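You operate a simulated robot arm through the tools that you are given. There is no shell and no other tool. Be economical: measure what you need, move in short steps, check, and stop when the job is done.

You run a simulated robot arm. Do the job below in one go: nothing can be reset, and whatever is moved stays where it is left.

JOB
Put the white cap on the third store shelf from the bottom away on the bench top beside the hose rack. Open the middle drawer of the grey cupboard, take the folded yellow rag and put it in the inside of the middle drawer of the grey cupboard, then shut the drawer. Put the yellow padlock on the third store shelf from the bottom. Close the filling bench drawer. Take the orange pad and put it on the filler drip plate top. Take the yellow-backed sponge and leave it in the steel bucket. Close the office door by the passage. The order is free.

It is judged by the outcome, as a careful person would: the job done as asked, and still so three seconds after it is handed in. It fails if anything else is knocked over, pushed out of place, dropped, spilled or broken. A push-on lid holds only when it is set on centred and level and pressed home; a screw cap is set on level and turned clockwise until tight.

ROBOT AND FRAMES
A 7-joint arm with a two-finger parallel gripper on a trunk, on a base that drives. Base frame: it is fixed to the floor where the robot stands at the start and does not move with it; the origin is under the middle of the robot, x ahead of it, y to its left, z up. Units: m, rad, N and s.
With the tool pointing down near the work surface it reaches from about 0.1 to 0.6 m from the robot's upright axis, wherever it stands. Its first joint turns from -2.897 to 2.897 rad. Places, roughly: bench top beside the hose rack (24x42 cm) [-9.34, -0.6, 0.86]; filler drip plate top (18x20 cm) [-7.84, -2.18, 0.9]; filling bench drawer [-7.3, -1.9, 0.8]; folded yellow rag (12x7x3 cm) [-0.7, -2.3, 0.8]; inside of the middle drawer of the grey cupboard [-5.4, -2.3, 0.4]; middle drawer of the grey cupboard [-5.4, -2.2, 0.5]; office door by the passage [-1.8, 11.1, 0.9]; orange pad (9x7x5 cm) [-6.3, -2.1, 0.6]; steel bucket (28x25x24 cm) [-4.9, -2.3, 0.9]; third store shelf [0.6, -0.4, 1.1]; white cap (5x5x3 cm) [0.7, 0.1, 1.1]; yellow padlock (5x9x3 cm) [-1.2, -2.2, 0.8]; yellow-backed sponge (7x4x4 cm) [-6.8, -0.8, 0.8]. Payload 1.57 kg.
The TCP is the grasp point between the finger pads, 0.03 m short of the fingertips. In the tool frame z runs along the fingers and y along their closing line. Largest opening 0.08 m; finger width 0.017, thickness 0.012; the body of the gripper, 0.04 by 0.082 m, starts 0.08 m behind the TCP.
Orientation is that of the tool frame in the base frame, as a unit quaternion [x, y, z, w]. With the fingers straight down and closing along the base's y, the tool's x points along the base's -x, its y along +y and its z along -z.

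CONTROLS
- The arm moves only by the tool servo_tool. Its argument "motion" is a list that holds one entry, the list of rows, each a list of 7 numbers: the gripper command, from -1 (shut) to 1 (fully open), values between in proportion, then the shift along the tool's x, y, z in m, then the turn, a rotation vector about the tool's x, y, z in rad. In form: [[[hand, dx, dy, dz, ax, ay, az], ...]]. A call has 1 to 20 rows; each row is the pose to reach, as a shift and turn from the pose commanded when the call began, along the tool's axes at that moment. Rows are played at 5 a second. More than 0.05 m and 0.15 rad between two rows, or a gripper value outside its range, and nothing of the call is played. A pose out of reach is approached as far as the arm can. The call stops where the force on the tool passes 40 N (or 10 N more than at its start, if that is more) or the arm is blocked; 0.2 s more then pass. Each finger travels about 0.072 m/s and halts on what it meets, pressing with about 31 N; the grip force reading is that of the motor and also rises with nothing between the fingers. The clock runs only during rows and for 0.2 s after the last one: add rows that repeat a pose to give the fingers time. The reply holds the time, the measured pose of the TCP, the force on the tool along the base axes, the opening and the grip force, in the units named above and with some noise, with the torque about the TCP (base axes, N m) and any sound that the robot's microphone picked up, and new pictures: "pictures" is both (left out), scene, wrist or none.
- Cameras (640 x 400 px; columns grow to the right, rows downward): "scene" is now at [0.0107, 0.1267, 1.6264]; the picture's right is [-0.25, -0.97, 0.00], its down [-0.59, 0.15, -0.79] and it looks along [0.77, -0.20, -0.61] (base axes); focal length 256 px, centre (320, 200). "wrist" rides on the gripper at [0.072, -0.007, -0.122] in the tool frame; the picture's right is [0.09, 1.00, 0.00], its down [-0.84, 0.08, -0.54] and it looks along [-0.54, 0.05, 0.84] (tool axes); focal length 238 px, centre (320, 200). There is no depth. A picture from a camera that has moved, and an enlarged one, comes with that camera's place and axes in the base frame and with its lens. The place of the scene camera against the robot may be out by one fixed shift of up to 0.018 m in any direction.
- move_column(by): slides the trunk up (or, below 0, down) by that many m; the arm and the scene camera ride with it, the base frame stays. It gives what a move gives, with no picture.
- base_move(legs): drives the robot by 1 to 6 legs, each [ahead, left, turn to the left] in m, m and rad, along the robot's own axes; the way and the turn of a leg run together, so that a leg with both is an arc; at most 1.5 m and 3.142 rad a leg. The arm and the cameras ride along, it lands a little off, and it stops where it bumps. It gives what a move gives, and a new picture of the scene camera.
- aim_head(pan, tilt): turns the head with the scene camera to pan (to the left, within 1.501 rad either way) and tilt (down, from -0.506 to 1.204), counted from straight ahead of the robot. It gives what a move gives, and a new picture of the scene camera.
- enlarge(camera, box): a new picture of the part [left, top, right, bottom] of that camera's present view, enlarged. No time passes.
- finish_job(): hands the job in; it is judged then, once.

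Go step by step. Nothing tells you exact positions but the pictures and the camera data: compare them with the known pose of the tool, close in by small moves and look again before you grip or let go. The budget is 207 turns and 260 pictures, counting those below and the enlarged ones. Unless the task says otherwise, let go and move clear before handing in, and close with one line.

The tools are called after ">>>" as a command line: name --argument value ..., lists and objects as JSON in quotes. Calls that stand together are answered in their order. servo_tool: Moves the arm, as the interface text tells. Its arguments: {"type":"object","properties":{"motion":{"type":"array","items":{"type":"array","items":{"type":"array","items":{"type":"number"}}}},"pictures":{"type":"string","enum":["both","scene","wrist","none"]}},"required":["motion"]} The other tools are called the same way: move_column (by) slides the trunk up or down; base_move (legs) drives the base; aim_head (pan, tilt) turns the head that bears the scene camera; enlarge (camera, box) takes an enlarged picture of a part of a camera's view; finish_job () hands the job in.

At the start:

```text
time_s: 0.0
ee_pos: [0.3319, -0.0322, 1.3446]
tool_rot: [0.0, 1.0, -0.001, 0.0]
force: [0.1, 0.0, -0.1]
torque: [0.01, -0.01, -0.01]
gripper_width: 0.0799
finger_force: 0.0
trunk travel left (down, up): [-0.425, 0.055]
robot x, y, heading: [0.0033, 0.0011, 0.004]
head pan, tilt: [-0.251, 0.658]
```

scene: 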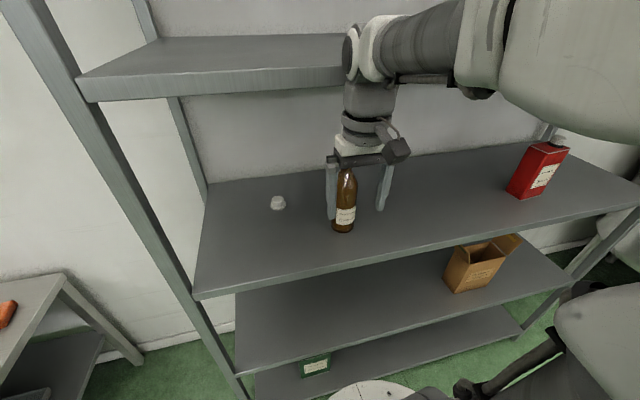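
wrist: 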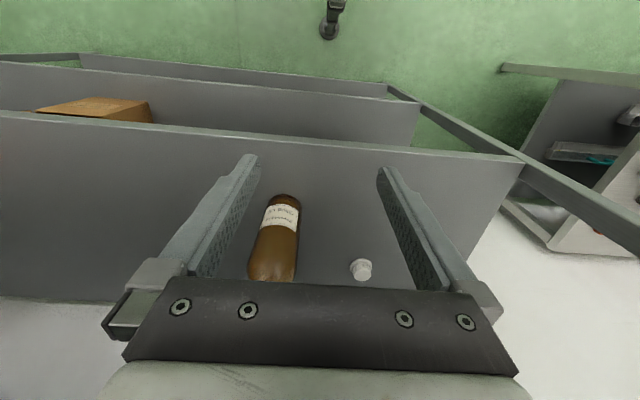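

The cap is at about (0.70, 0.09, 1.1), with a bottle in front of it. Before I drive anywhere, I'll look around the room.

>>> aim_head --pan -1.5 --tilt 0.4

>>> aim_head --pan 1.5 --tilt 0.4

```text
time_s: 1.4
ee_pos: [0.3324, -0.0315, 1.3445]
tool_rot: [-0.001, 1.0, -0.001, 0.001]
force: [-0.8, 4.3, 2.5]
torque: [-0.36, -0.08, 0.0]
gripper_width: 0.0797
finger_force: 0.1
trunk travel left (down, up): [-0.425, 0.055]
robot x, y, heading: [-0.0015, 0.0045, -0.001]
head pan, tilt: [-1.499, 0.4]
camera scene: at [0.0077, 0.1033, 1.6487], right [-0.49, -0.87, 0.0], down [-0.35, 0.19, -0.92], along [0.8, -0.45, -0.4], focal length 256 px, centre (320, 200)
```

scene: 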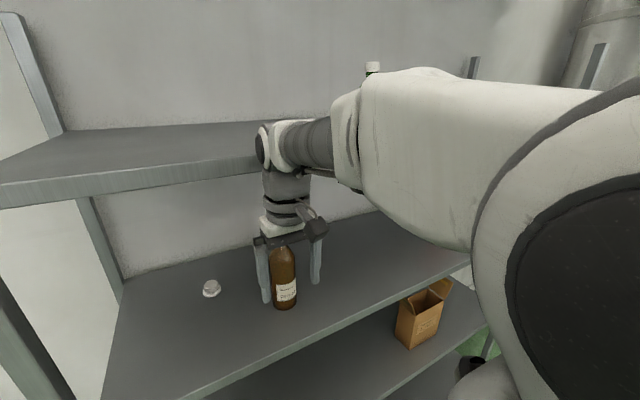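

```text
time_s: 4.0
ee_pos: [0.3314, -0.0328, 1.3448]
tool_rot: [0.0, 1.0, -0.001, 0.0]
force: [-0.3, 0.1, -0.6]
torque: [0.02, -0.02, -0.02]
gripper_width: 0.0803
finger_force: 0.0
trunk travel left (down, up): [-0.425, 0.055]
robot x, y, heading: [0.0019, 0.0026, 0.0]
head pan, tilt: [1.499, 0.4]
camera scene: at [-0.0664, 0.2406, 1.6496], right [1.0, -0.07, 0.0], down [-0.03, -0.39, -0.92], along [0.07, 0.92, -0.39], focal length 256 px, centre (320, 200)
```

scene: 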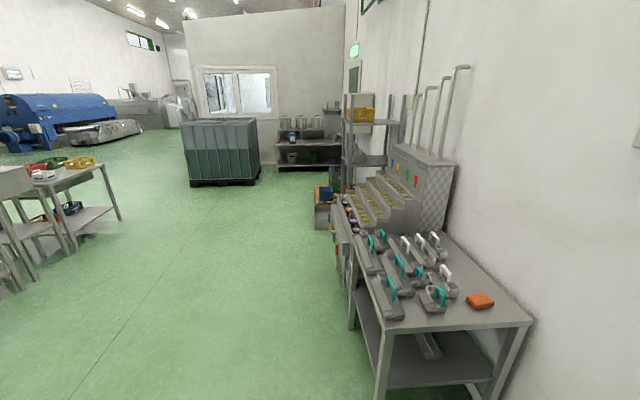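

The head lagged in the first picture, so I'll look right again.

>>> aim_head --pan -1.5 --tilt 0.4

```text
time_s: 6.6
ee_pos: [0.332, -0.0332, 1.3444]
tool_rot: [0.0, 1.0, 0.0, 0.0]
force: [0.7, -0.1, -0.2]
torque: [0.05, 0.01, 0.02]
gripper_width: 0.0799
finger_force: 0.1
trunk travel left (down, up): [-0.425, 0.055]
robot x, y, heading: [0.0034, -0.0004, 0.002]
head pan, tilt: [-1.499, 0.4]
camera scene: at [-0.0664, 0.0558, 1.6496], right [-1.0, -0.07, 0.0], down [-0.03, 0.39, -0.92], along [0.07, -0.92, -0.39], focal length 256 px, centre (320, 200)
```

scene: 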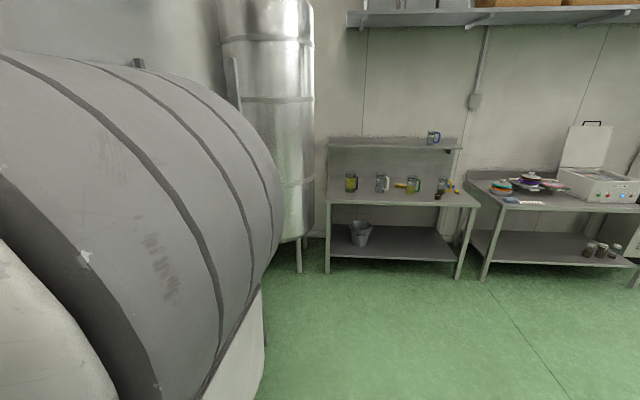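

The bench along the right wall holds the padlock and rag. I'll zoom in on it.

>>> enlarge --camera "scene" --box '[320, 120, 480, 220]'

>>> base_move --legs '[[-0.6, 0, 0], [0, 0, -1.571]]'

```text
4.00 times, centred on (400, 170) of scene
camera zoom: at [-0.0664, 0.0558, 1.6496], right [-1.0, -0.07, 0.0], down [-0.03, 0.39, -0.92], along [0.07, -0.92, -0.39], focal length 1024 px, centre (0, 320)
```

zoom: 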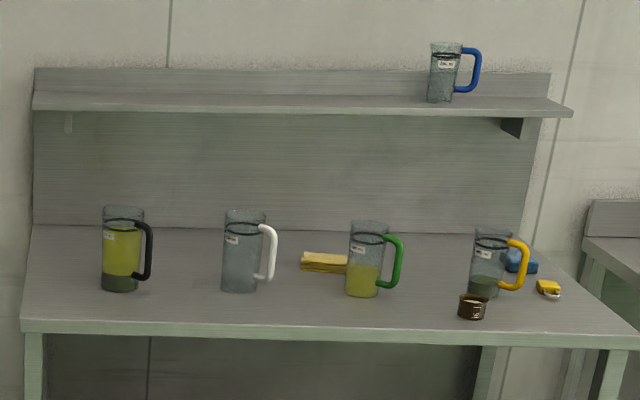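

```text
time_s: 16.1
ee_pos: [-0.618, -0.3335, 1.345]
tool_rot: [0.703, 0.712, 0.0, -0.001]
force: [0.5, -0.1, 0.1]
torque: [0.01, 0.01, 0.04]
gripper_width: 0.0799
finger_force: 0.0
trunk travel left (down, up): [-0.425, 0.055]
robot x, y, heading: [-0.5922, -0.0006, -1.552]
head pan, tilt: [-1.499, 0.4]
camera scene: at [-0.5382, 0.0809, 1.6496], right [-0.09, 1.0, 0.0], down [0.39, 0.03, -0.92], along [-0.92, -0.08, -0.39], focal length 256 px, centre (320, 200)
```

scene: 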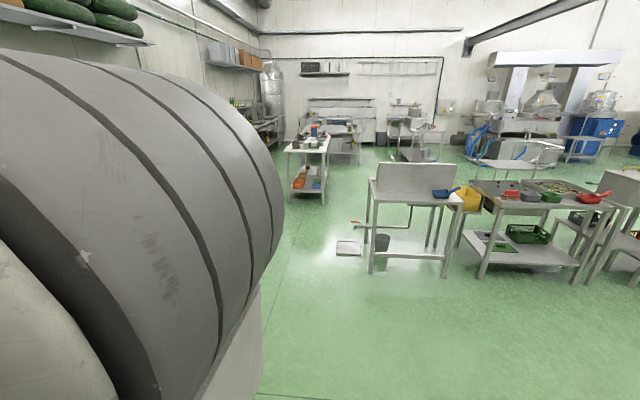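

The robot lands close to commands. The padlock is at about (-1.16, -2.22), so I'll drive in front of it and look.

>>> base_move --legs '[[0.8, -0.56, -0.019], [0.75, 0, 0]]'

>>> aim_head --pan 0.0 --tilt 0.75

```text
time_s: 26.5
ee_pos: [-1.2033, -1.8694, 1.3436]
tool_rot: [0.713, 0.701, 0.0, 0.0]
force: [0.4, -0.6, 0.3]
torque: [0.0, 0.0, -0.01]
gripper_width: 0.0801
finger_force: 0.0
trunk travel left (down, up): [-0.425, 0.055]
robot x, y, heading: [-1.1651, -1.5377, -1.59]
head pan, tilt: [-1.499, 0.4]
camera scene: at [-1.1091, -1.4581, 1.6496], right [-0.05, 1.0, 0.0], down [0.39, 0.02, -0.92], along [-0.92, -0.05, -0.39], focal length 256 px, centre (320, 200)
```

scene: 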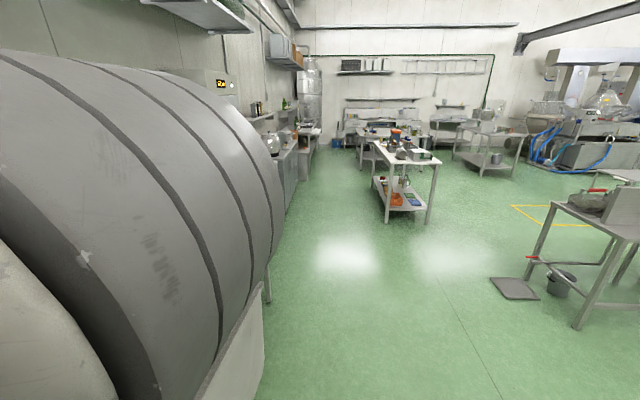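

```text
time_s: 28.1
ee_pos: [-1.2019, -1.8707, 1.3425]
tool_rot: [0.714, 0.7, 0.003, -0.004]
force: [-1.1, -0.6, 0.2]
torque: [-0.01, 0.0, -0.02]
gripper_width: 0.08
finger_force: 0.1
trunk travel left (down, up): [-0.425, 0.055]
robot x, y, heading: [-1.1646, -1.541, -1.586]
head pan, tilt: [0.0, 0.75]
camera scene: at [-1.0616, -1.5285, 1.6298], right [-0.86, 0.51, 0.0], down [0.3, 0.5, -0.81], along [-0.42, -0.7, -0.58], focal length 256 px, centre (320, 200)
```

scene: 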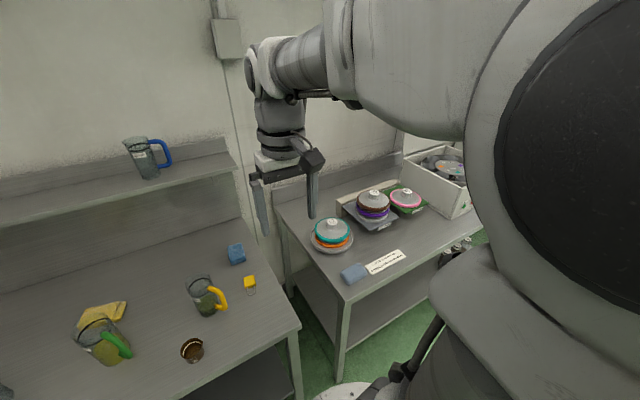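

The padlock is at about (-1.145, -2.175), next to the yellow-handled jug. I'll move a bit closer, lower the trunk and look through the wrist camera.

>>> base_move --legs '[[0.1, 0.0, 0.016]]'

>>> move_column --by -0.25

>>> servo_tool --motion '[[[1, -0.04, 0.01, 0.02, 0, 0, 0], [1, -0.08, 0.02, 0.04, 0, 0, 0], [1, -0.12, 0.03, 0.06, 0, 0, 0], [1, -0.15, 0.05, 0.08, 0, 0, 0]]]'

```text
time_s: 29.4
ee_pos: [-1.1994, -1.9683, 1.3421]
tool_rot: [0.709, 0.705, 0.002, -0.003]
force: [0.5, 0.3, -0.5]
torque: [0.01, -0.01, 0.04]
gripper_width: 0.0801
finger_force: 0.1
trunk travel left (down, up): [-0.425, 0.055]
robot x, y, heading: [-1.168, -1.6373, -1.581]
head pan, tilt: [0.0, 0.75]
camera scene: at [-1.0629, -1.625, 1.6296], right [-0.86, 0.5, 0.0], down [0.29, 0.5, -0.81], along [-0.41, -0.7, -0.58], focal length 256 px, centre (320, 200)
```

scene: 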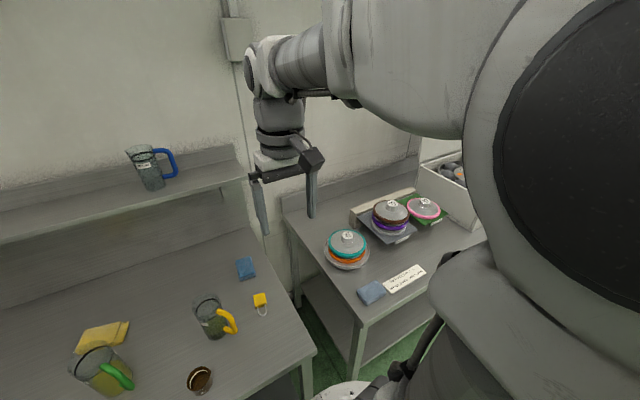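

```text
time_s: 32.0
ee_pos: [-1.2002, -1.9697, 1.0892]
tool_rot: [0.709, 0.705, 0.005, -0.007]
force: [-0.7, 0.1, 0.0]
torque: [0.0, -0.04, -0.01]
gripper_width: 0.08
finger_force: 0.0
trunk travel left (down, up): [-0.175, 0.305]
robot x, y, heading: [-1.1671, -1.6329, -1.576]
head pan, tilt: [0.0, 0.75]
```

```text
time_s: 33.0
ee_pos: [-1.1507, -2.1196, 1.0123]
tool_rot: [0.708, 0.706, 0.003, -0.003]
force: [-0.6, 0.1, -0.4]
torque: [-0.05, -0.01, 0.02]
gripper_width: 0.0802
finger_force: 0.0
trunk travel left (down, up): [-0.175, 0.305]
robot x, y, heading: [-1.1628, -1.636, -1.576]
head pan, tilt: [0.0, 0.75]
camera scene: at [-1.0192, -1.6314, 1.3685], right [-1.0, 0.0, 0.0], down [0.0, 0.68, -0.73], along [0.0, -0.73, -0.68], focal length 256 px, centre (320, 200)
camera wrist: at [-1.1576, -2.0494, 1.1353], right [1.0, 0.09, 0.0], down [0.07, -0.84, 0.54], along [0.05, -0.53, -0.84], focal length 238 px, centre (320, 200)
```

scene: 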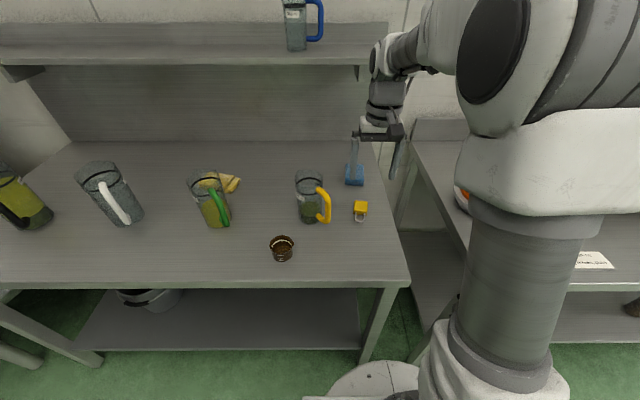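
wrist: 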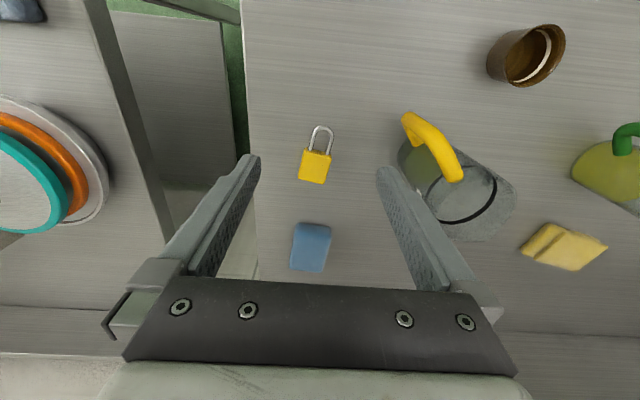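

Both views put the padlock at about (-1.15, -2.19). I'll lower over it.

>>> servo_tool --motion '[[[1, -0.035, 0, 0.03, 0, 0, 0], [1, -0.07, 0, 0.06, 0, 0, 0], [1, -0.07, 0, 0.1, 0, 0, 0], [1, -0.07, 0, 0.12, 0, 0, 0]]]'

```text
time_s: 34.0
ee_pos: [-1.1524, -2.1863, 0.8918]
tool_rot: [0.709, 0.705, 0.003, -0.004]
force: [0.1, -0.5, 0.8]
torque: [-0.03, 0.02, 0.01]
gripper_width: 0.0798
finger_force: 0.0
trunk travel left (down, up): [-0.175, 0.305]
robot x, y, heading: [-1.1655, -1.6353, -1.575]
head pan, tilt: [0.0, 0.75]
camera scene: at [-1.0192, -1.6316, 1.3685], right [-1.0, 0.0, 0.0], down [0.0, 0.68, -0.73], along [0.0, -0.73, -0.68], focal length 256 px, centre (320, 200)
camera wrist: at [-1.1584, -2.1165, 1.0149], right [1.0, 0.09, 0.0], down [0.07, -0.84, 0.54], along [0.05, -0.53, -0.84], focal length 238 px, centre (320, 200)
```

scene: 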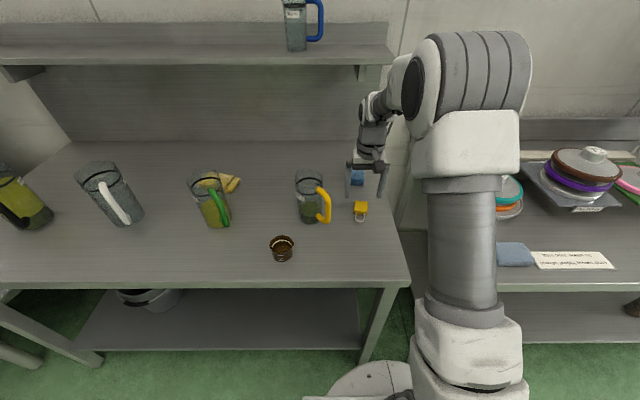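
wrist: 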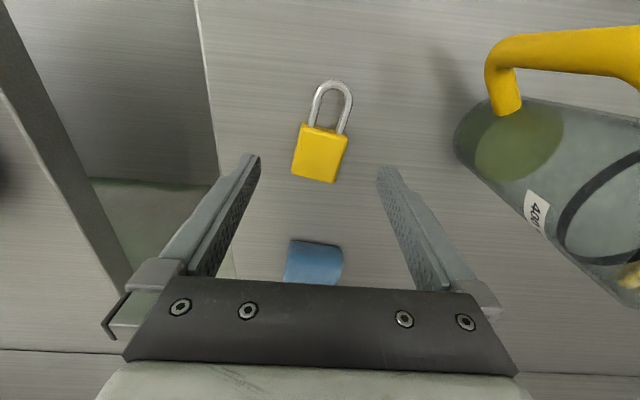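

Nearly centred. I'll turn about 0.2 rad to match the body and go down.

>>> servo_tool --motion '[[[1, -0.003, 0, 0.01, 0, 0, 0.1], [1, -0.006, 0, 0.03, 0, 0, 0.2], [1, -0.006, 0, 0.05, 0, 0, 0.2], [1, -0.006, 0, 0.058, 0, 0, 0.2]]]' --pictures "wrist"

```text
time_s: 35.0
ee_pos: [-1.1493, -2.192, 0.8326]
tool_rot: [0.776, 0.631, 0.002, -0.004]
force: [0.6, -0.4, 0.2]
torque: [0.01, -0.02, 0.0]
gripper_width: 0.0797
finger_force: 0.0
trunk travel left (down, up): [-0.175, 0.305]
robot x, y, heading: [-1.1633, -1.6385, -1.575]
head pan, tilt: [0.0, 0.75]
camera wrist: at [-1.1413, -2.1223, 0.9555], right [0.99, -0.11, 0.0], down [-0.09, -0.84, 0.54], along [-0.06, -0.53, -0.84], focal length 238 px, centre (320, 200)
```

wrist: 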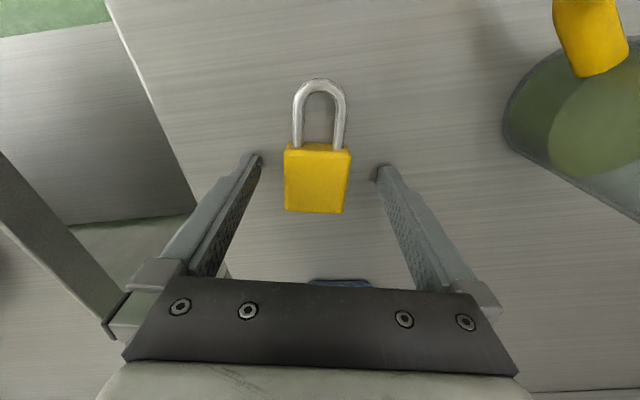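

Aligned. I'll go down gently a bit more, then grip.

>>> servo_tool --motion '[[[1, 0, 0, 0.006, 0, 0, 0], [1, 0, 0, 0.012, 0, 0, 0], [-1, 0, 0, 0.012, 0, 0, 0], [-1, 0, 0, 0.012, 0, 0, 0], [-1, 0, 0, 0.012, 0, 0, 0], [-1, 0, 0, 0.012, 0, 0, 0]]]' --pictures "wrist"

```text
time_s: 35.6
ee_pos: [-1.1498, -2.1914, 0.83]
tool_rot: [0.775, 0.631, -0.001, 0.001]
force: [-0.4, 11.9, 20.0]
torque: [0.53, 0.23, 0.0]
gripper_width: 0.0801
finger_force: 0.0
trunk travel left (down, up): [-0.175, 0.305]
robot x, y, heading: [-1.1664, -1.6388, -1.576]
head pan, tilt: [0.0, 0.75]
stopped in row 2: the force on the tool passed its limit at 47 N (the readings are from after the stop); the commanded pose is now the measured one
camera wrist: at [-1.1419, -2.1204, 0.9524], right [0.99, -0.11, 0.0], down [-0.09, -0.83, 0.54], along [-0.06, -0.54, -0.84], focal length 238 px, centre (320, 200)
```

wrist: 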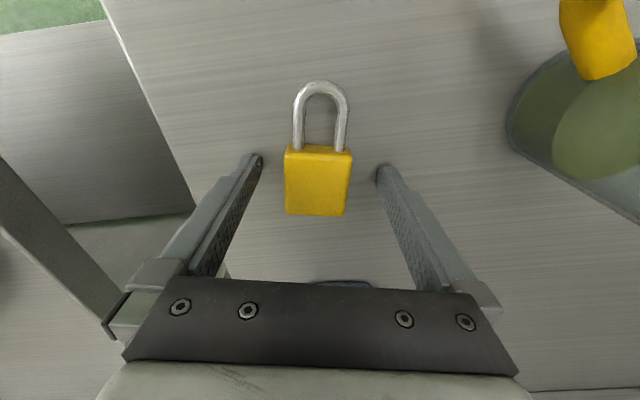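

The bench is at z≈0.80. I'll raise 3 mm and grip.

>>> servo_tool --motion '[[[1, 0, 0, -0.003, 0, 0, 0], [-1, 0, 0, -0.003, 0, 0, 0], [-1, 0, 0, -0.003, 0, 0, 0], [-1, 0, 0, -0.003, 0, 0, 0], [-1, 0, 0, -0.003, 0, 0, 0], [-1, 0, 0, -0.003, 0, 0, 0], [-1, 0, 0, -0.02, 0, 0, 0], [-1, 0, 0, -0.06, 0, 0, 0], [-1, 0, 0, -0.1, 0, 0, 0]]]' --pictures "wrist"

```text
time_s: 37.6
ee_pos: [-1.1521, -2.1929, 0.9253]
tool_rot: [0.775, 0.631, 0.001, -0.002]
force: [-0.1, -0.7, -1.2]
torque: [0.02, -0.01, 0.0]
gripper_width: 0.0415
finger_force: 30.9
trunk travel left (down, up): [-0.175, 0.305]
robot x, y, heading: [-1.1655, -1.6347, -1.573]
head pan, tilt: [0.0, 0.75]
camera wrist: at [-1.1445, -2.1218, 1.0492], right [0.99, -0.11, 0.0], down [-0.09, -0.84, 0.54], along [-0.06, -0.54, -0.84], focal length 238 px, centre (320, 200)
```

wrist: 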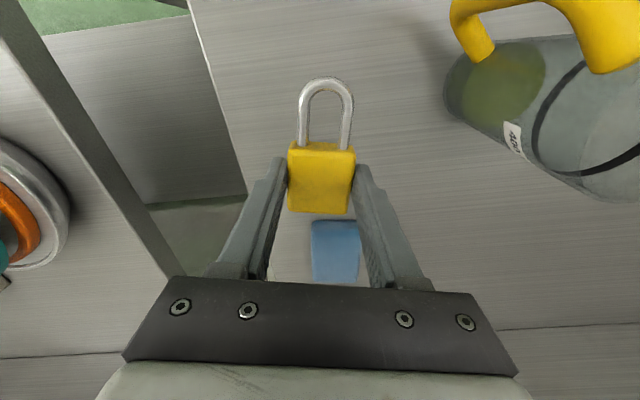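

Padlock held. I'll retract, raise the trunk, back off and turn to the shelf.

>>> servo_tool --motion '[[[-1, 0.03, 0, -0.04, 0, 0, 0], [-1, 0.06, 0, -0.08, 0, 0, -0.1], [-1, 0.1, 0, -0.1, 0, 0, -0.2], [-1, 0.14, 0.01, -0.1, 0, 0, -0.2], [-1, 0.18, 0.02, -0.1, 0, 0, -0.2]]]' --pictures "none"

>>> base_move --legs '[[-1.0, 0, 0], [0, 0, 1.573], [0.2, 0.33, 0]]'

>>> move_column --by 0.24

>>> aim_head --pan -0.1 --tilt 0.4

```text
time_s: 38.8
ee_pos: [-1.0928, -2.0222, 1.0259]
tool_rot: [0.708, 0.706, 0.001, -0.001]
force: [-0.6, 0.8, -1.5]
torque: [0.03, 0.05, -0.01]
gripper_width: 0.0414
finger_force: 30.8
trunk travel left (down, up): [-0.175, 0.305]
robot x, y, heading: [-1.161, -1.6386, -1.571]
head pan, tilt: [0.0, 0.75]
```

```text
time_s: 53.5
ee_pos: [-0.57, -0.2274, 1.0275]
tool_rot: [0.004, 1.0, 0.0, 0.0]
force: [0.5, -0.1, -1.6]
torque: [0.0, -0.02, 0.01]
gripper_width: 0.0414
finger_force: 31.0
trunk travel left (down, up): [-0.175, 0.305]
robot x, y, heading: [-0.956, -0.3028, -0.008]
head pan, tilt: [0.0, 0.75]
camera scene: at [-0.9454, -0.1508, 1.3685], right [-0.01, -1.0, 0.0], down [-0.68, 0.0, -0.73], along [0.73, -0.01, -0.68], focal length 256 px, centre (320, 200)
```

scene: 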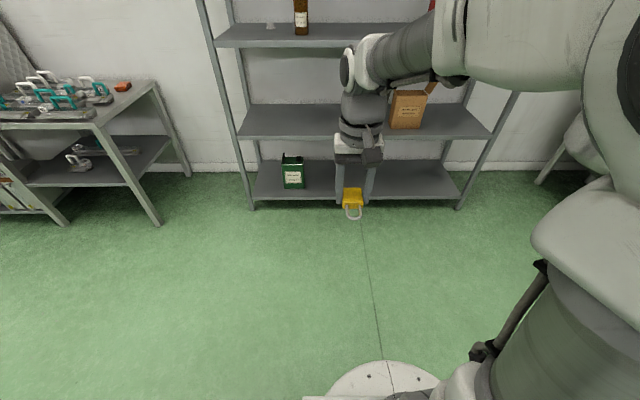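

```text
time_s: 56.0
ee_pos: [-0.5703, -0.2262, 1.2656]
tool_rot: [0.003, 1.0, 0.0, 0.0]
force: [-0.5, -0.6, -1.3]
torque: [-0.01, -0.01, -0.01]
gripper_width: 0.0415
finger_force: 30.6
trunk travel left (down, up): [-0.415, 0.065]
robot x, y, heading: [-0.9551, -0.2941, -0.006]
head pan, tilt: [0.0, 0.75]
```

```text
time_s: 56.8
ee_pos: [-0.5704, -0.227, 1.2673]
tool_rot: [0.004, 1.0, 0.0, 0.0]
force: [0.4, 0.3, -0.4]
torque: [0.01, -0.02, 0.01]
gripper_width: 0.0413
finger_force: 30.9
trunk travel left (down, up): [-0.415, 0.065]
robot x, y, heading: [-0.9558, -0.2996, -0.011]
head pan, tilt: [-0.099, 0.4]
camera scene: at [-0.9361, -0.16, 1.6395], right [-0.11, -0.99, 0.0], down [-0.39, 0.04, -0.92], along [0.92, -0.1, -0.39], focal length 256 px, centre (320, 200)
```

scene: 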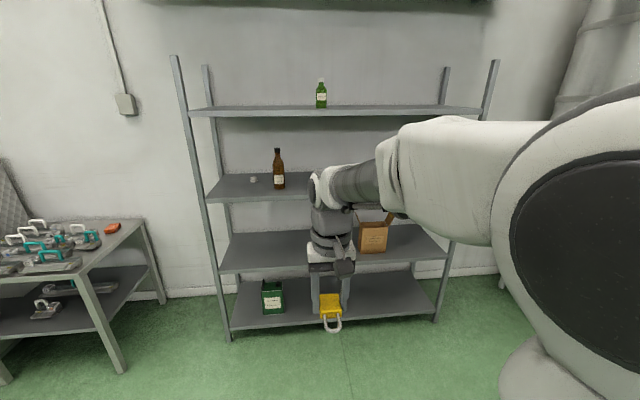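

The third shelf surface is at z≈1.10 with about 0.43 m of headroom. I'll drive up to it and place the padlock right of the bottle.

>>> base_move --legs '[[0.95, 0.0, 0.008]]'

>>> aim_head --pan -0.3 --tilt 0.65

```text
time_s: 63.3
ee_pos: [0.369, -0.231, 1.2671]
tool_rot: [0.001, 1.0, 0.0, 0.0]
force: [0.1, 0.3, -0.9]
torque: [0.02, 0.02, 0.02]
gripper_width: 0.0414
finger_force: 31.2
trunk travel left (down, up): [-0.415, 0.065]
robot x, y, heading: [-0.0187, -0.3045, -0.005]
head pan, tilt: [-0.099, 0.4]
camera scene: at [0.0026, -0.1649, 1.6396], right [-0.1, -0.99, 0.0], down [-0.39, 0.04, -0.92], along [0.92, -0.09, -0.39], focal length 256 px, centre (320, 200)
```

scene: 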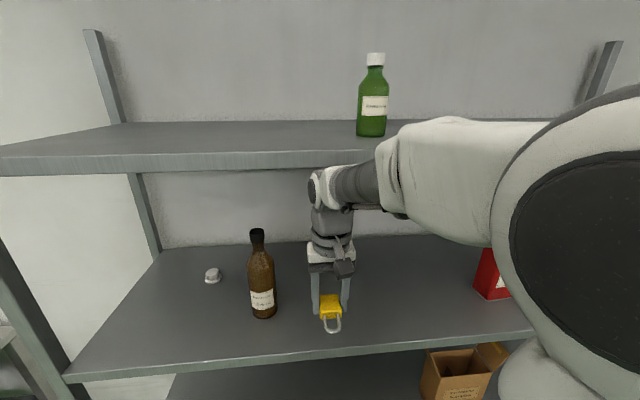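

```text
time_s: 64.1
ee_pos: [0.3696, -0.2305, 1.2673]
tool_rot: [0.002, 1.0, 0.0, 0.0]
force: [-0.8, -0.5, -1.1]
torque: [0.01, 0.02, 0.0]
gripper_width: 0.0415
finger_force: 31.2
trunk travel left (down, up): [-0.415, 0.065]
robot x, y, heading: [-0.0168, -0.3058, -0.004]
head pan, tilt: [-0.3, 0.649]
camera scene: at [-0.0067, -0.1813, 1.6172], right [-0.3, -0.95, 0.0], down [-0.58, 0.18, -0.8], along [0.76, -0.24, -0.6], focal length 256 px, centre (320, 200)
```

scene: 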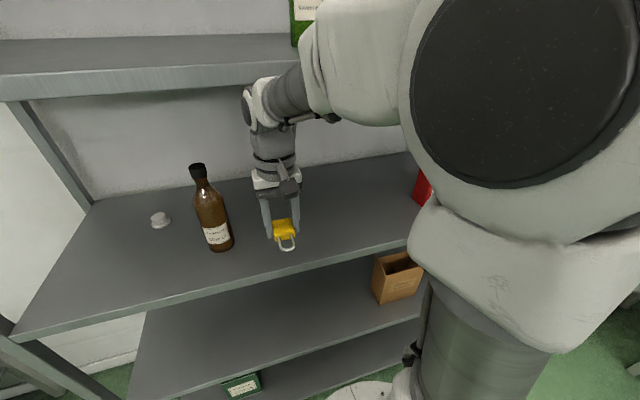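

I'll lower the trunk 0.1, reach in, then look.

>>> move_column --by -0.09

>>> servo_tool --motion '[[[-1, -0.04, -0.015, 0, 0, 0, 0], [-1, -0.08, -0.03, 0, 0, 0, 0], [-1, -0.12, -0.045, 0, 0, 0, 0], [-1, -0.16, -0.05, 0, 0, 0, 0]]]'

```text
time_s: 65.3
ee_pos: [0.369, -0.2311, 1.1764]
tool_rot: [0.002, 1.0, -0.001, 0.0]
force: [0.1, 0.7, -1.0]
torque: [0.03, 0.02, 0.02]
gripper_width: 0.0415
finger_force: 30.8
trunk travel left (down, up): [-0.325, 0.155]
robot x, y, heading: [-0.0152, -0.3058, -0.006]
head pan, tilt: [-0.3, 0.649]
```

```text
time_s: 66.3
ee_pos: [0.5305, -0.2813, 1.175]
tool_rot: [0.001, 1.0, -0.001, 0.0]
force: [-0.5, -0.2, -1.3]
torque: [-0.01, -0.01, 0.01]
gripper_width: 0.041
finger_force: 31.6
trunk travel left (down, up): [-0.325, 0.155]
robot x, y, heading: [-0.0168, -0.3026, -0.003]
head pan, tilt: [-0.3, 0.649]
camera scene: at [-0.0066, -0.1814, 1.5271], right [-0.3, -0.95, 0.0], down [-0.58, 0.18, -0.8], along [0.76, -0.24, -0.6], focal length 256 px, centre (320, 200)
camera wrist: at [0.4577, -0.2887, 1.2977], right [-0.09, 1.0, 0.0], down [0.84, 0.07, 0.54], along [0.54, 0.05, -0.84], focal length 238 px, centre (320, 200)
```

scene: 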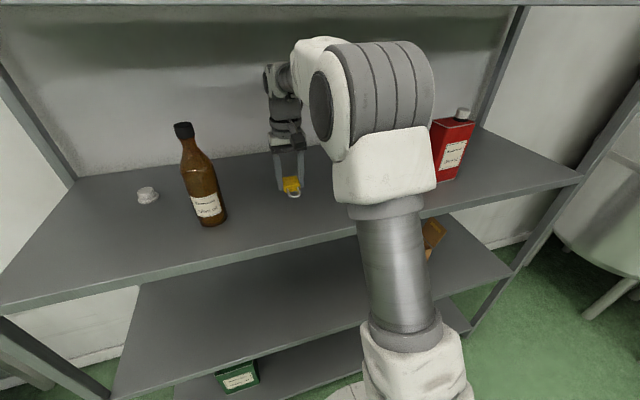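
wrist: 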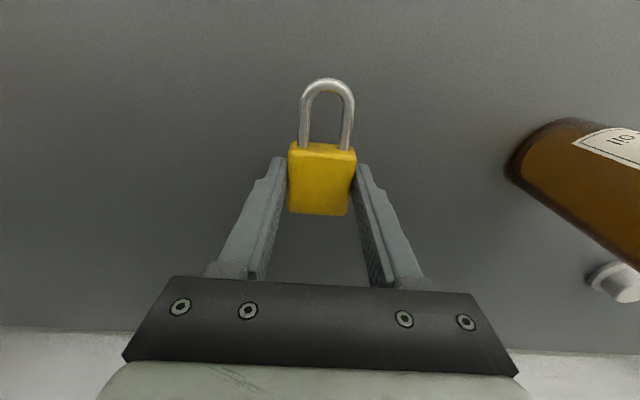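

It's over clear shelf. I'll lower in small steps until it touches.

>>> servo_tool --motion '[[[-1, 0, 0, 0.015, 0, 0, 0], [-1, 0, 0, 0.03, 0, 0, 0], [-1, 0, 0, 0.036, 0, 0, 0], [-1, 0, 0, 0.042, 0, 0, 0], [-1, 0, 0, 0.047, 0, 0, 0]]]' --pictures "scene"

```text
time_s: 67.5
ee_pos: [0.5286, -0.2826, 1.1302]
tool_rot: [0.002, 1.0, 0.0, 0.0]
force: [-0.9, 0.7, 0.1]
torque: [0.0, 0.01, 0.0]
gripper_width: 0.0412
finger_force: 30.9
trunk travel left (down, up): [-0.325, 0.155]
robot x, y, heading: [-0.0199, -0.3065, -0.006]
head pan, tilt: [-0.3, 0.649]
camera scene: at [-0.0069, -0.1813, 1.5271], right [-0.3, -0.95, 0.0], down [-0.58, 0.18, -0.8], along [0.76, -0.24, -0.6], focal length 256 px, centre (320, 200)
```

scene: 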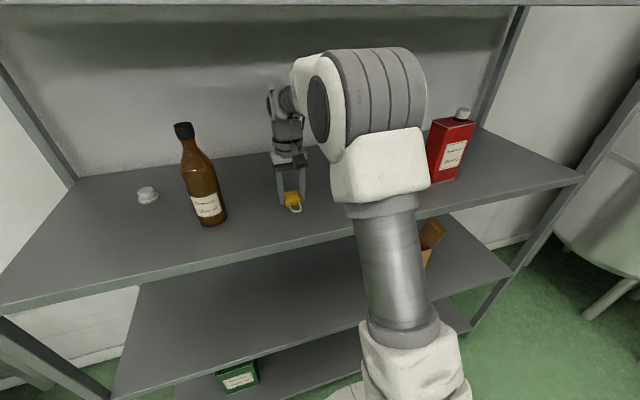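

>>> servo_tool --motion '[[[-1, 0, 0, 0.004, 0, 0, 0], [-1, 0, 0, 0.008, 0, 0, 0], [-1, 0, 0, 0.012, 0, 0, 0], [-1, 0, 0, 0.016, 0, 0, 0], [-1, 0, 0, 0.02, 0, 0, 0]]]' --pictures "wrist"

```text
time_s: 68.2
ee_pos: [0.5297, -0.2819, 1.1298]
tool_rot: [0.001, 1.0, 0.0, 0.008]
force: [-2.0, 0.1, 14.8]
torque: [0.06, 0.32, 0.06]
gripper_width: 0.0414
finger_force: 30.4
trunk travel left (down, up): [-0.325, 0.155]
robot x, y, heading: [-0.0157, -0.3047, -0.004]
head pan, tilt: [-0.3, 0.649]
stopped in row 3: the force on the tool passed its limit at 44 N (the readings are from after the stop); the commanded pose is now the measured one
camera wrist: at [0.4556, -0.2891, 1.2515], right [-0.09, 1.0, 0.0], down [0.83, 0.08, 0.55], along [0.55, 0.05, -0.83], focal length 238 px, centre (320, 200)
```

wrist: 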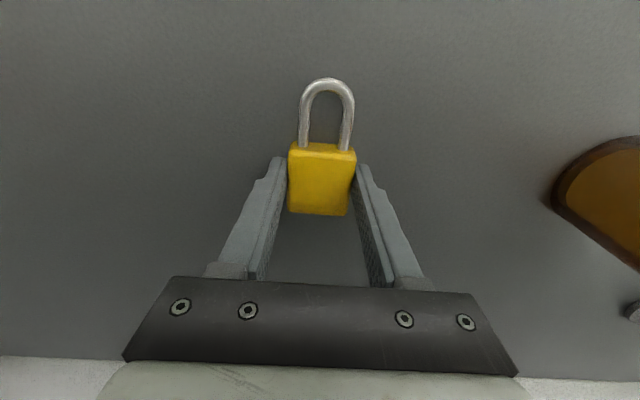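

It touches at shelf z≈1.097. I'll open and lift.

>>> servo_tool --motion '[[[0, 0, 0, -0.001, 0, 0, 0], [1, 0, 0, -0.001, 0, 0, 0], [1, 0, 0, -0.001, 0, 0, 0], [1, 0, 0, -0.02, 0, 0, 0], [1, 0, 0, -0.05, 0, 0, 0], [1, 0.02, 0, -0.09, 0, 0, 0]]]'

```text
time_s: 69.6
ee_pos: [0.5058, -0.2843, 1.2128]
tool_rot: [0.002, 1.0, -0.001, 0.006]
force: [0.8, 0.9, -0.4]
torque: [-0.01, 0.01, -0.01]
gripper_width: 0.0798
finger_force: 0.1
trunk travel left (down, up): [-0.325, 0.155]
robot x, y, heading: [-0.0179, -0.3049, -0.006]
head pan, tilt: [-0.3, 0.649]
camera scene: at [-0.0067, -0.1813, 1.527], right [-0.3, -0.95, 0.0], down [-0.58, 0.18, -0.8], along [0.76, -0.24, -0.6], focal length 256 px, centre (320, 200)
camera wrist: at [0.4322, -0.2921, 1.3345], right [-0.09, 1.0, 0.0], down [0.83, 0.07, 0.55], along [0.55, 0.05, -0.84], focal length 238 px, centre (320, 200)
```

scene: 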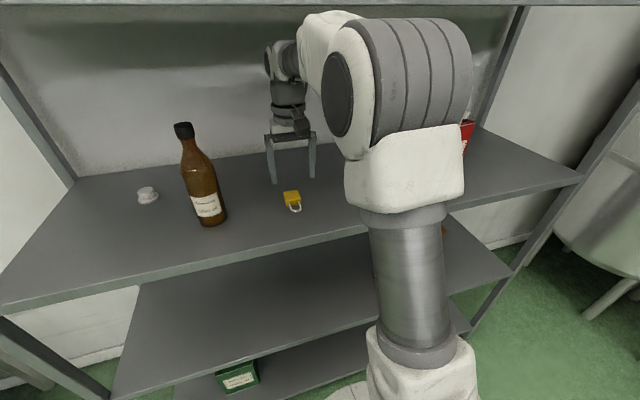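
wrist: 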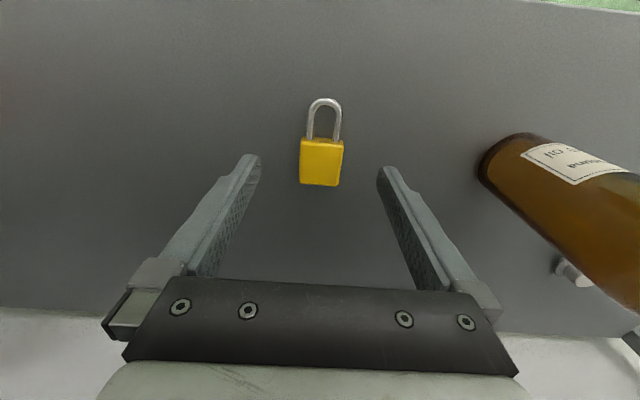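

The padlock sits on the shelf. Next is the cap at about (0.69, 0.10): I'll retract, shift left and tilt the tool forward.

>>> servo_tool --motion '[[[1, 0.04, 0, -0.01, 0, 0, 0], [1, 0.08, 0, -0.02, 0, 0, 0], [1, 0.12, 0, -0.03, 0, 0, 0], [1, 0.16, 0, -0.03, 0, 0, 0], [1, 0.19, 0, -0.03, 0, 0, 0]]]' --pictures "none"

>>> base_move --legs '[[0, 0.43, 0.005], [0.05, 0, 0]]'

>>> servo_tool --motion '[[[1, 0, 0, 0, 0, -0.12, 0], [1, -0.02, 0, 0, 0, -0.24, 0], [1, -0.05, 0, 0, 0, -0.36, 0], [1, -0.08, 0, 0, 0, -0.5, 0], [1, -0.12, 0, 0, 0, -0.5, 0]]]'

```text
time_s: 70.8
ee_pos: [0.3199, -0.2847, 1.2363]
tool_rot: [0.001, 1.0, -0.001, -0.012]
force: [1.1, 0.0, 0.7]
torque: [-0.02, 0.0, -0.02]
gripper_width: 0.0801
finger_force: 0.1
trunk travel left (down, up): [-0.325, 0.155]
robot x, y, heading: [-0.0158, -0.3033, -0.006]
head pan, tilt: [-0.3, 0.649]
```

```text
time_s: 75.1
ee_pos: [0.3741, 0.1329, 1.2429]
tool_rot: [0.007, 1.0, -0.001, -0.002]
force: [0.7, -0.6, 0.4]
torque: [0.03, 0.03, 0.02]
gripper_width: 0.0802
finger_force: 0.1
trunk travel left (down, up): [-0.325, 0.155]
robot x, y, heading: [0.0413, 0.1177, -0.018]
head pan, tilt: [-0.3, 0.649]
camera scene: at [0.0404, 0.2166, 1.5329], right [-0.55, -0.84, 0.0], down [-0.46, 0.3, -0.83], along [0.7, -0.46, -0.55], focal length 256 px, centre (320, 200)
```

scene: 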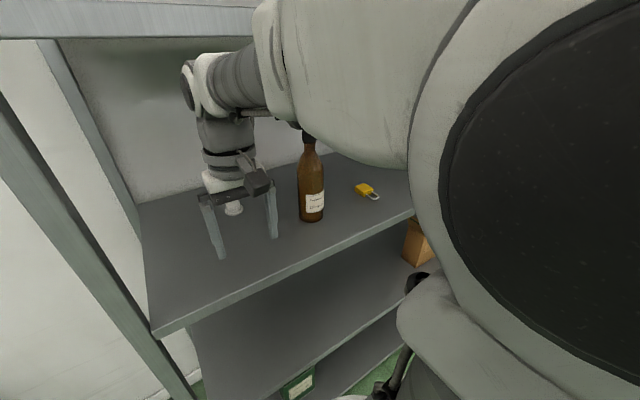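

```text
time_s: 76.3
ee_pos: [0.4921, 0.1286, 1.2452]
tool_rot: [0.007, 0.969, -0.003, 0.247]
force: [0.4, 0.1, -1.1]
torque: [0.0, -0.02, -0.01]
gripper_width: 0.0802
finger_force: 0.1
trunk travel left (down, up): [-0.325, 0.155]
robot x, y, heading: [0.0369, 0.1192, -0.013]
head pan, tilt: [-0.3, 0.649]
camera scene: at [0.0475, 0.2297, 1.5327], right [-0.4, -0.92, 0.0], down [-0.51, 0.22, -0.83], along [0.76, -0.34, -0.55], focal length 256 px, centre (320, 200)
camera wrist: at [0.3706, 0.1233, 1.3172], right [-0.06, 1.0, -0.05], down [0.48, 0.07, 0.88], along [0.88, 0.03, -0.48], focal length 238 px, centre (320, 200)
```

scene: 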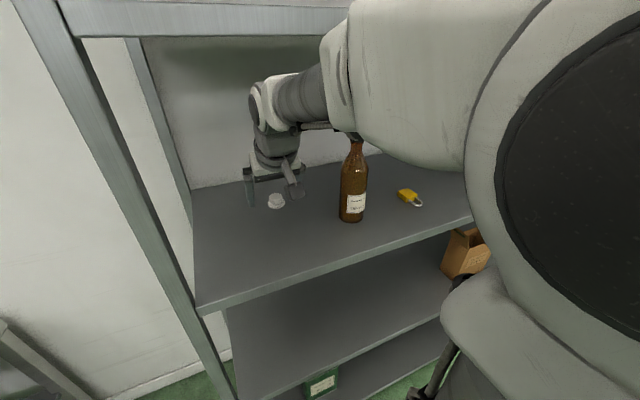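
wrist: 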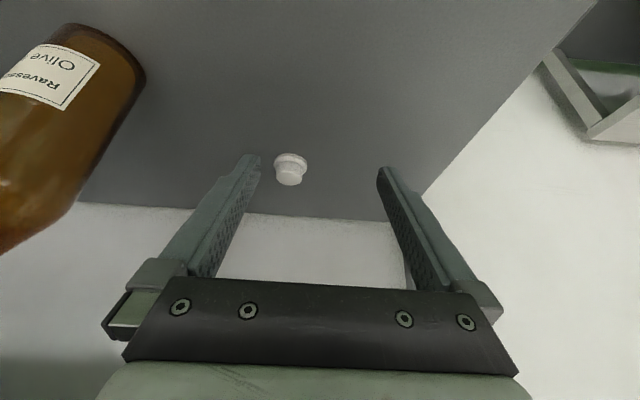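

The cap is at about (0.67, 0.088). I'll approach it with the tool tilted, stopping short for a look.

>>> servo_tool --motion '[[[1, -0.03, -0.01, 0.03, 0, 0, 0], [1, -0.06, -0.02, 0.06, 0, 0, 0], [1, -0.09, -0.035, 0.09, 0, 0, 0], [1, -0.0925, -0.04, 0.13, 0, 0, 0]]]'

```text
time_s: 77.3
ee_pos: [0.6358, 0.0891, 1.1695]
tool_rot: [0.008, 0.969, -0.002, 0.247]
force: [0.4, -0.5, 0.6]
torque: [0.02, 0.0, 0.01]
gripper_width: 0.0802
finger_force: 0.0
trunk travel left (down, up): [-0.325, 0.155]
robot x, y, heading: [0.0364, 0.1184, -0.015]
head pan, tilt: [-0.3, 0.649]
camera scene: at [0.0486, 0.2383, 1.5271], right [-0.31, -0.95, 0.0], down [-0.57, 0.19, -0.8], along [0.76, -0.25, -0.6], focal length 256 px, centre (320, 200)
camera wrist: at [0.5138, 0.0837, 1.2442], right [-0.07, 1.0, -0.04], down [0.48, 0.07, 0.88], along [0.88, 0.04, -0.48], focal length 238 px, centre (320, 200)
```

scene: 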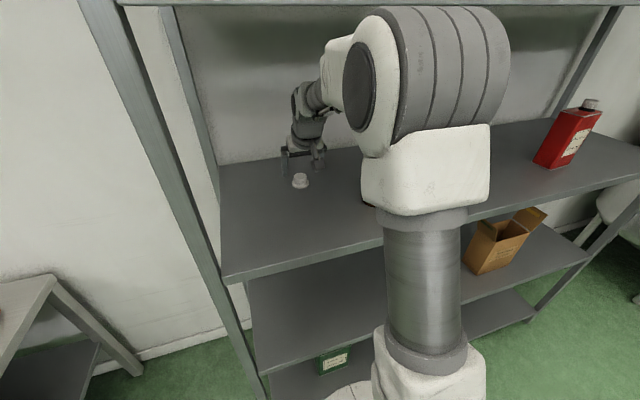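
wrist: 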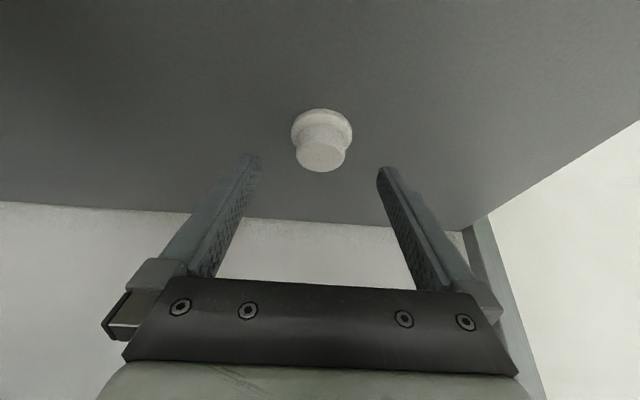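

I'll align the final descent on the cap at (0.659, 0.088) and grip it.

>>> servo_tool --motion '[[[1, 0.004, 0, 0.015, 0, 0, 0], [1, 0.0075, 0, 0.03, 0, 0, 0], [1, 0.0075, 0, 0.038, 0, 0, 0]]]' --pictures "wrist"

```text
time_s: 78.1
ee_pos: [0.6474, 0.0894, 1.1338]
tool_rot: [0.008, 0.969, -0.003, 0.246]
force: [-0.1, 0.0, -0.6]
torque: [0.0, -0.03, 0.0]
gripper_width: 0.0802
finger_force: 0.0
trunk travel left (down, up): [-0.325, 0.155]
robot x, y, heading: [0.0366, 0.1202, -0.015]
head pan, tilt: [-0.3, 0.649]
camera wrist: at [0.526, 0.0834, 1.2077], right [-0.07, 1.0, -0.04], down [0.48, 0.07, 0.88], along [0.88, 0.04, -0.48], focal length 238 px, centre (320, 200)
```

wrist: 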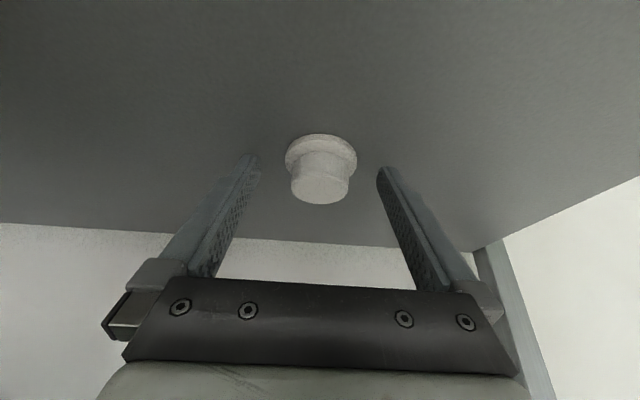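

>>> servo_tool --motion '[[[-1, 0, 0, 0.002, 0, 0, 0], [-1, 0, 0, 0.002, 0, 0, 0], [-1, 0, 0, 0.002, 0, 0, 0], [-1, 0, 0, 0.002, 0, 0, 0], [-1, 0, 0, 0.002, 0, 0, 0]]]' --pictures "wrist"

```text
time_s: 79.3
ee_pos: [0.6491, 0.0886, 1.1332]
tool_rot: [0.008, 0.969, -0.003, 0.246]
force: [0.1, 0.2, -0.4]
torque: [0.06, 0.0, 0.0]
gripper_width: 0.0481
finger_force: 31.2
trunk travel left (down, up): [-0.325, 0.155]
robot x, y, heading: [0.0376, 0.1139, -0.014]
head pan, tilt: [-0.3, 0.649]
camera wrist: at [0.5271, 0.0832, 1.2069], right [-0.07, 1.0, -0.04], down [0.48, 0.07, 0.88], along [0.88, 0.04, -0.48], focal length 238 px, centre (320, 200)
```

wrist: 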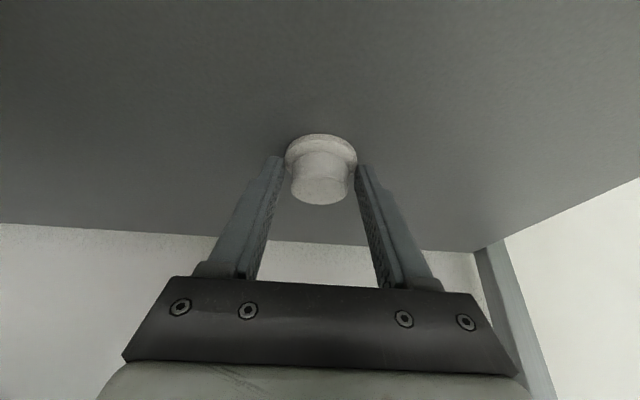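

Gripped at the flange. I'll lift and draw out along the way I came.

>>> servo_tool --motion '[[[-1, -0.012, 0, -0.022, 0, 0, 0], [-1, -0.024, 0, -0.044, 0, 0, 0], [-1, 0.0, 0, -0.068, 0, 0, 0], [-1, 0.035, 0.01, -0.085, 0, 0, 0], [-1, 0.075, 0.02, -0.1, 0, 0, 0], [-1, 0.115, 0.03, -0.125, 0, 0, 0], [-1, 0.155, 0.03, -0.145, 0, 0, 0], [-1, 0.195, 0.03, -0.165, 0, 0, 0], [-1, 0.235, 0.03, -0.185, 0, 0, 0]]]'

```text
time_s: 81.1
ee_pos: [0.4121, 0.1238, 1.1308]
tool_rot: [0.009, 0.985, -0.002, 0.17]
force: [-9.4, 1.2, 30.9]
torque: [-0.05, 0.24, -0.01]
gripper_width: 0.0483
finger_force: 30.5
trunk travel left (down, up): [-0.325, 0.155]
robot x, y, heading: [0.037, 0.1145, -0.016]
head pan, tilt: [-0.3, 0.649]
stopped in row 9: the force on the tool passed its limit at 86 N (the readings are from after the stop); the commanded pose is now the measured one
camera scene: at [0.0422, 0.2225, 1.5369], right [-0.48, -0.88, 0.0], down [-0.45, 0.25, -0.86], along [0.75, -0.41, -0.52], focal length 256 px, centre (320, 200)
camera wrist: at [0.3039, 0.1175, 1.2224], right [-0.07, 1.0, -0.03], down [0.61, 0.07, 0.79], along [0.79, 0.04, -0.61], focal length 238 px, centre (320, 200)
```

scene: 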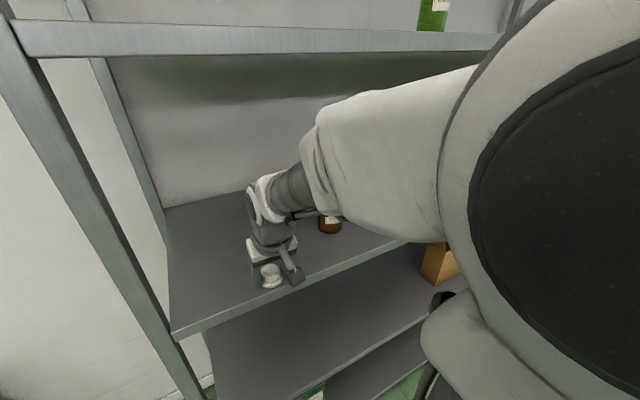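
wrist: 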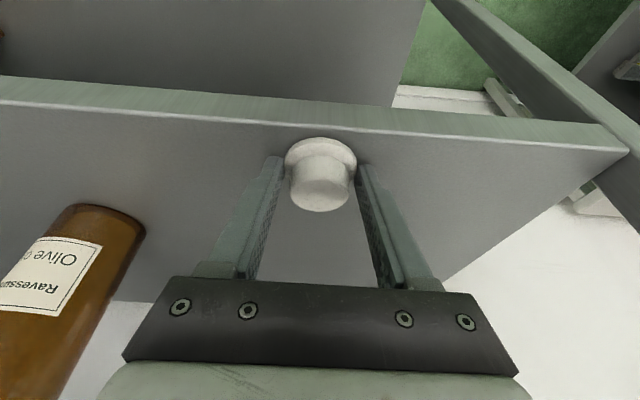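

The arm couldn't hold the tilt that near, sagged and touched the shelf; the cap is still held. I'll lift with the trunk, then back the base out.

>>> move_column --by 0.06

>>> base_move --legs '[[-0.6, 0, 0]]'

>>> servo_tool --motion '[[[-1, 0, 0, 0, 0, 0.1, 0], [-1, 0, 0, 0, 0, 0.2, 0], [-1, 0, 0, 0, 0, 0.34, 0]]]'

```text
time_s: 82.1
ee_pos: [0.4118, 0.1228, 1.1872]
tool_rot: [0.008, 0.986, -0.002, 0.165]
force: [1.1, -0.7, 0.5]
torque: [0.01, 0.03, -0.03]
gripper_width: 0.0479
finger_force: 31.1
trunk travel left (down, up): [-0.385, 0.095]
robot x, y, heading: [0.0356, 0.1203, -0.013]
head pan, tilt: [-0.3, 0.649]
```

```text
time_s: 86.4
ee_pos: [-0.1733, 0.134, 1.1866]
tool_rot: [-0.002, 0.986, 0.001, 0.166]
force: [-0.2, 0.3, 0.2]
torque: [0.03, -0.02, -0.03]
gripper_width: 0.0479
finger_force: 30.9
trunk travel left (down, up): [-0.385, 0.095]
robot x, y, heading: [-0.5457, 0.1194, 0.004]
head pan, tilt: [-0.3, 0.649]
camera scene: at [-0.5428, 0.2264, 1.5952], right [-0.45, -0.89, 0.0], down [-0.47, 0.24, -0.85], along [0.76, -0.38, -0.53], focal length 256 px, centre (320, 200)
```

scene: 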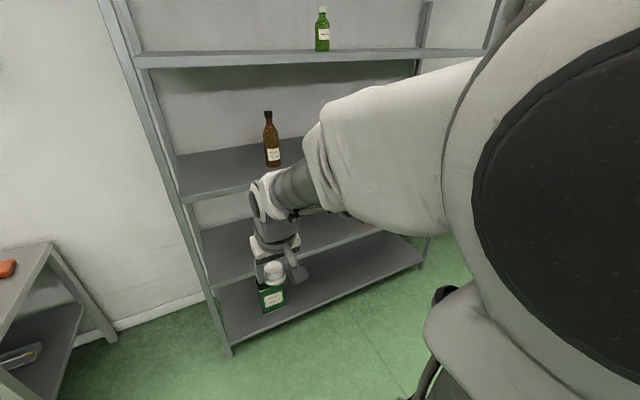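

```text
time_s: 87.2
ee_pos: [-0.1733, 0.1345, 1.1861]
tool_rot: [-0.001, 1.0, 0.0, -0.006]
force: [-0.8, 0.3, -0.6]
torque: [-0.01, -0.04, 0.0]
gripper_width: 0.0483
finger_force: 31.3
trunk travel left (down, up): [-0.385, 0.095]
robot x, y, heading: [-0.5479, 0.1184, 0.005]
head pan, tilt: [-0.3, 0.649]
camera scene: at [-0.5395, 0.2415, 1.5871], right [-0.29, -0.96, 0.0], down [-0.58, 0.18, -0.8], along [0.76, -0.23, -0.6], focal length 256 px, centre (320, 200)
camera wrist: at [-0.2439, 0.1266, 1.3094], right [-0.1, 1.0, 0.0], down [0.84, 0.08, 0.53], along [0.53, 0.05, -0.85], focal length 238 px, centre (320, 200)
```

scene: 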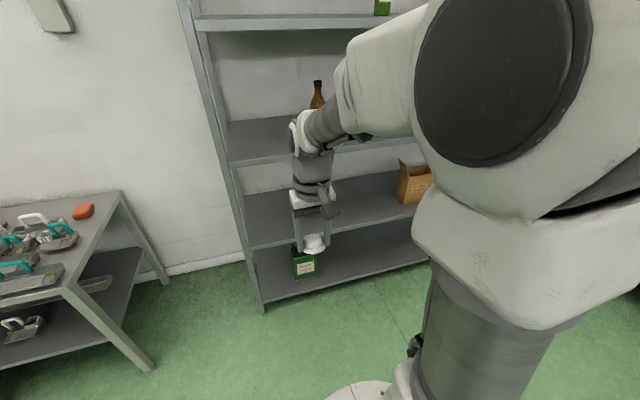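
wrist: 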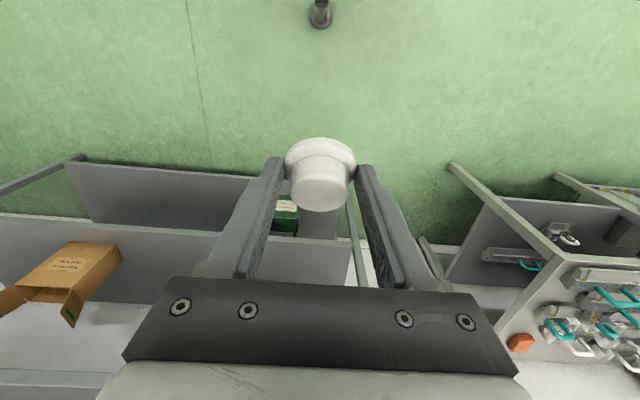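

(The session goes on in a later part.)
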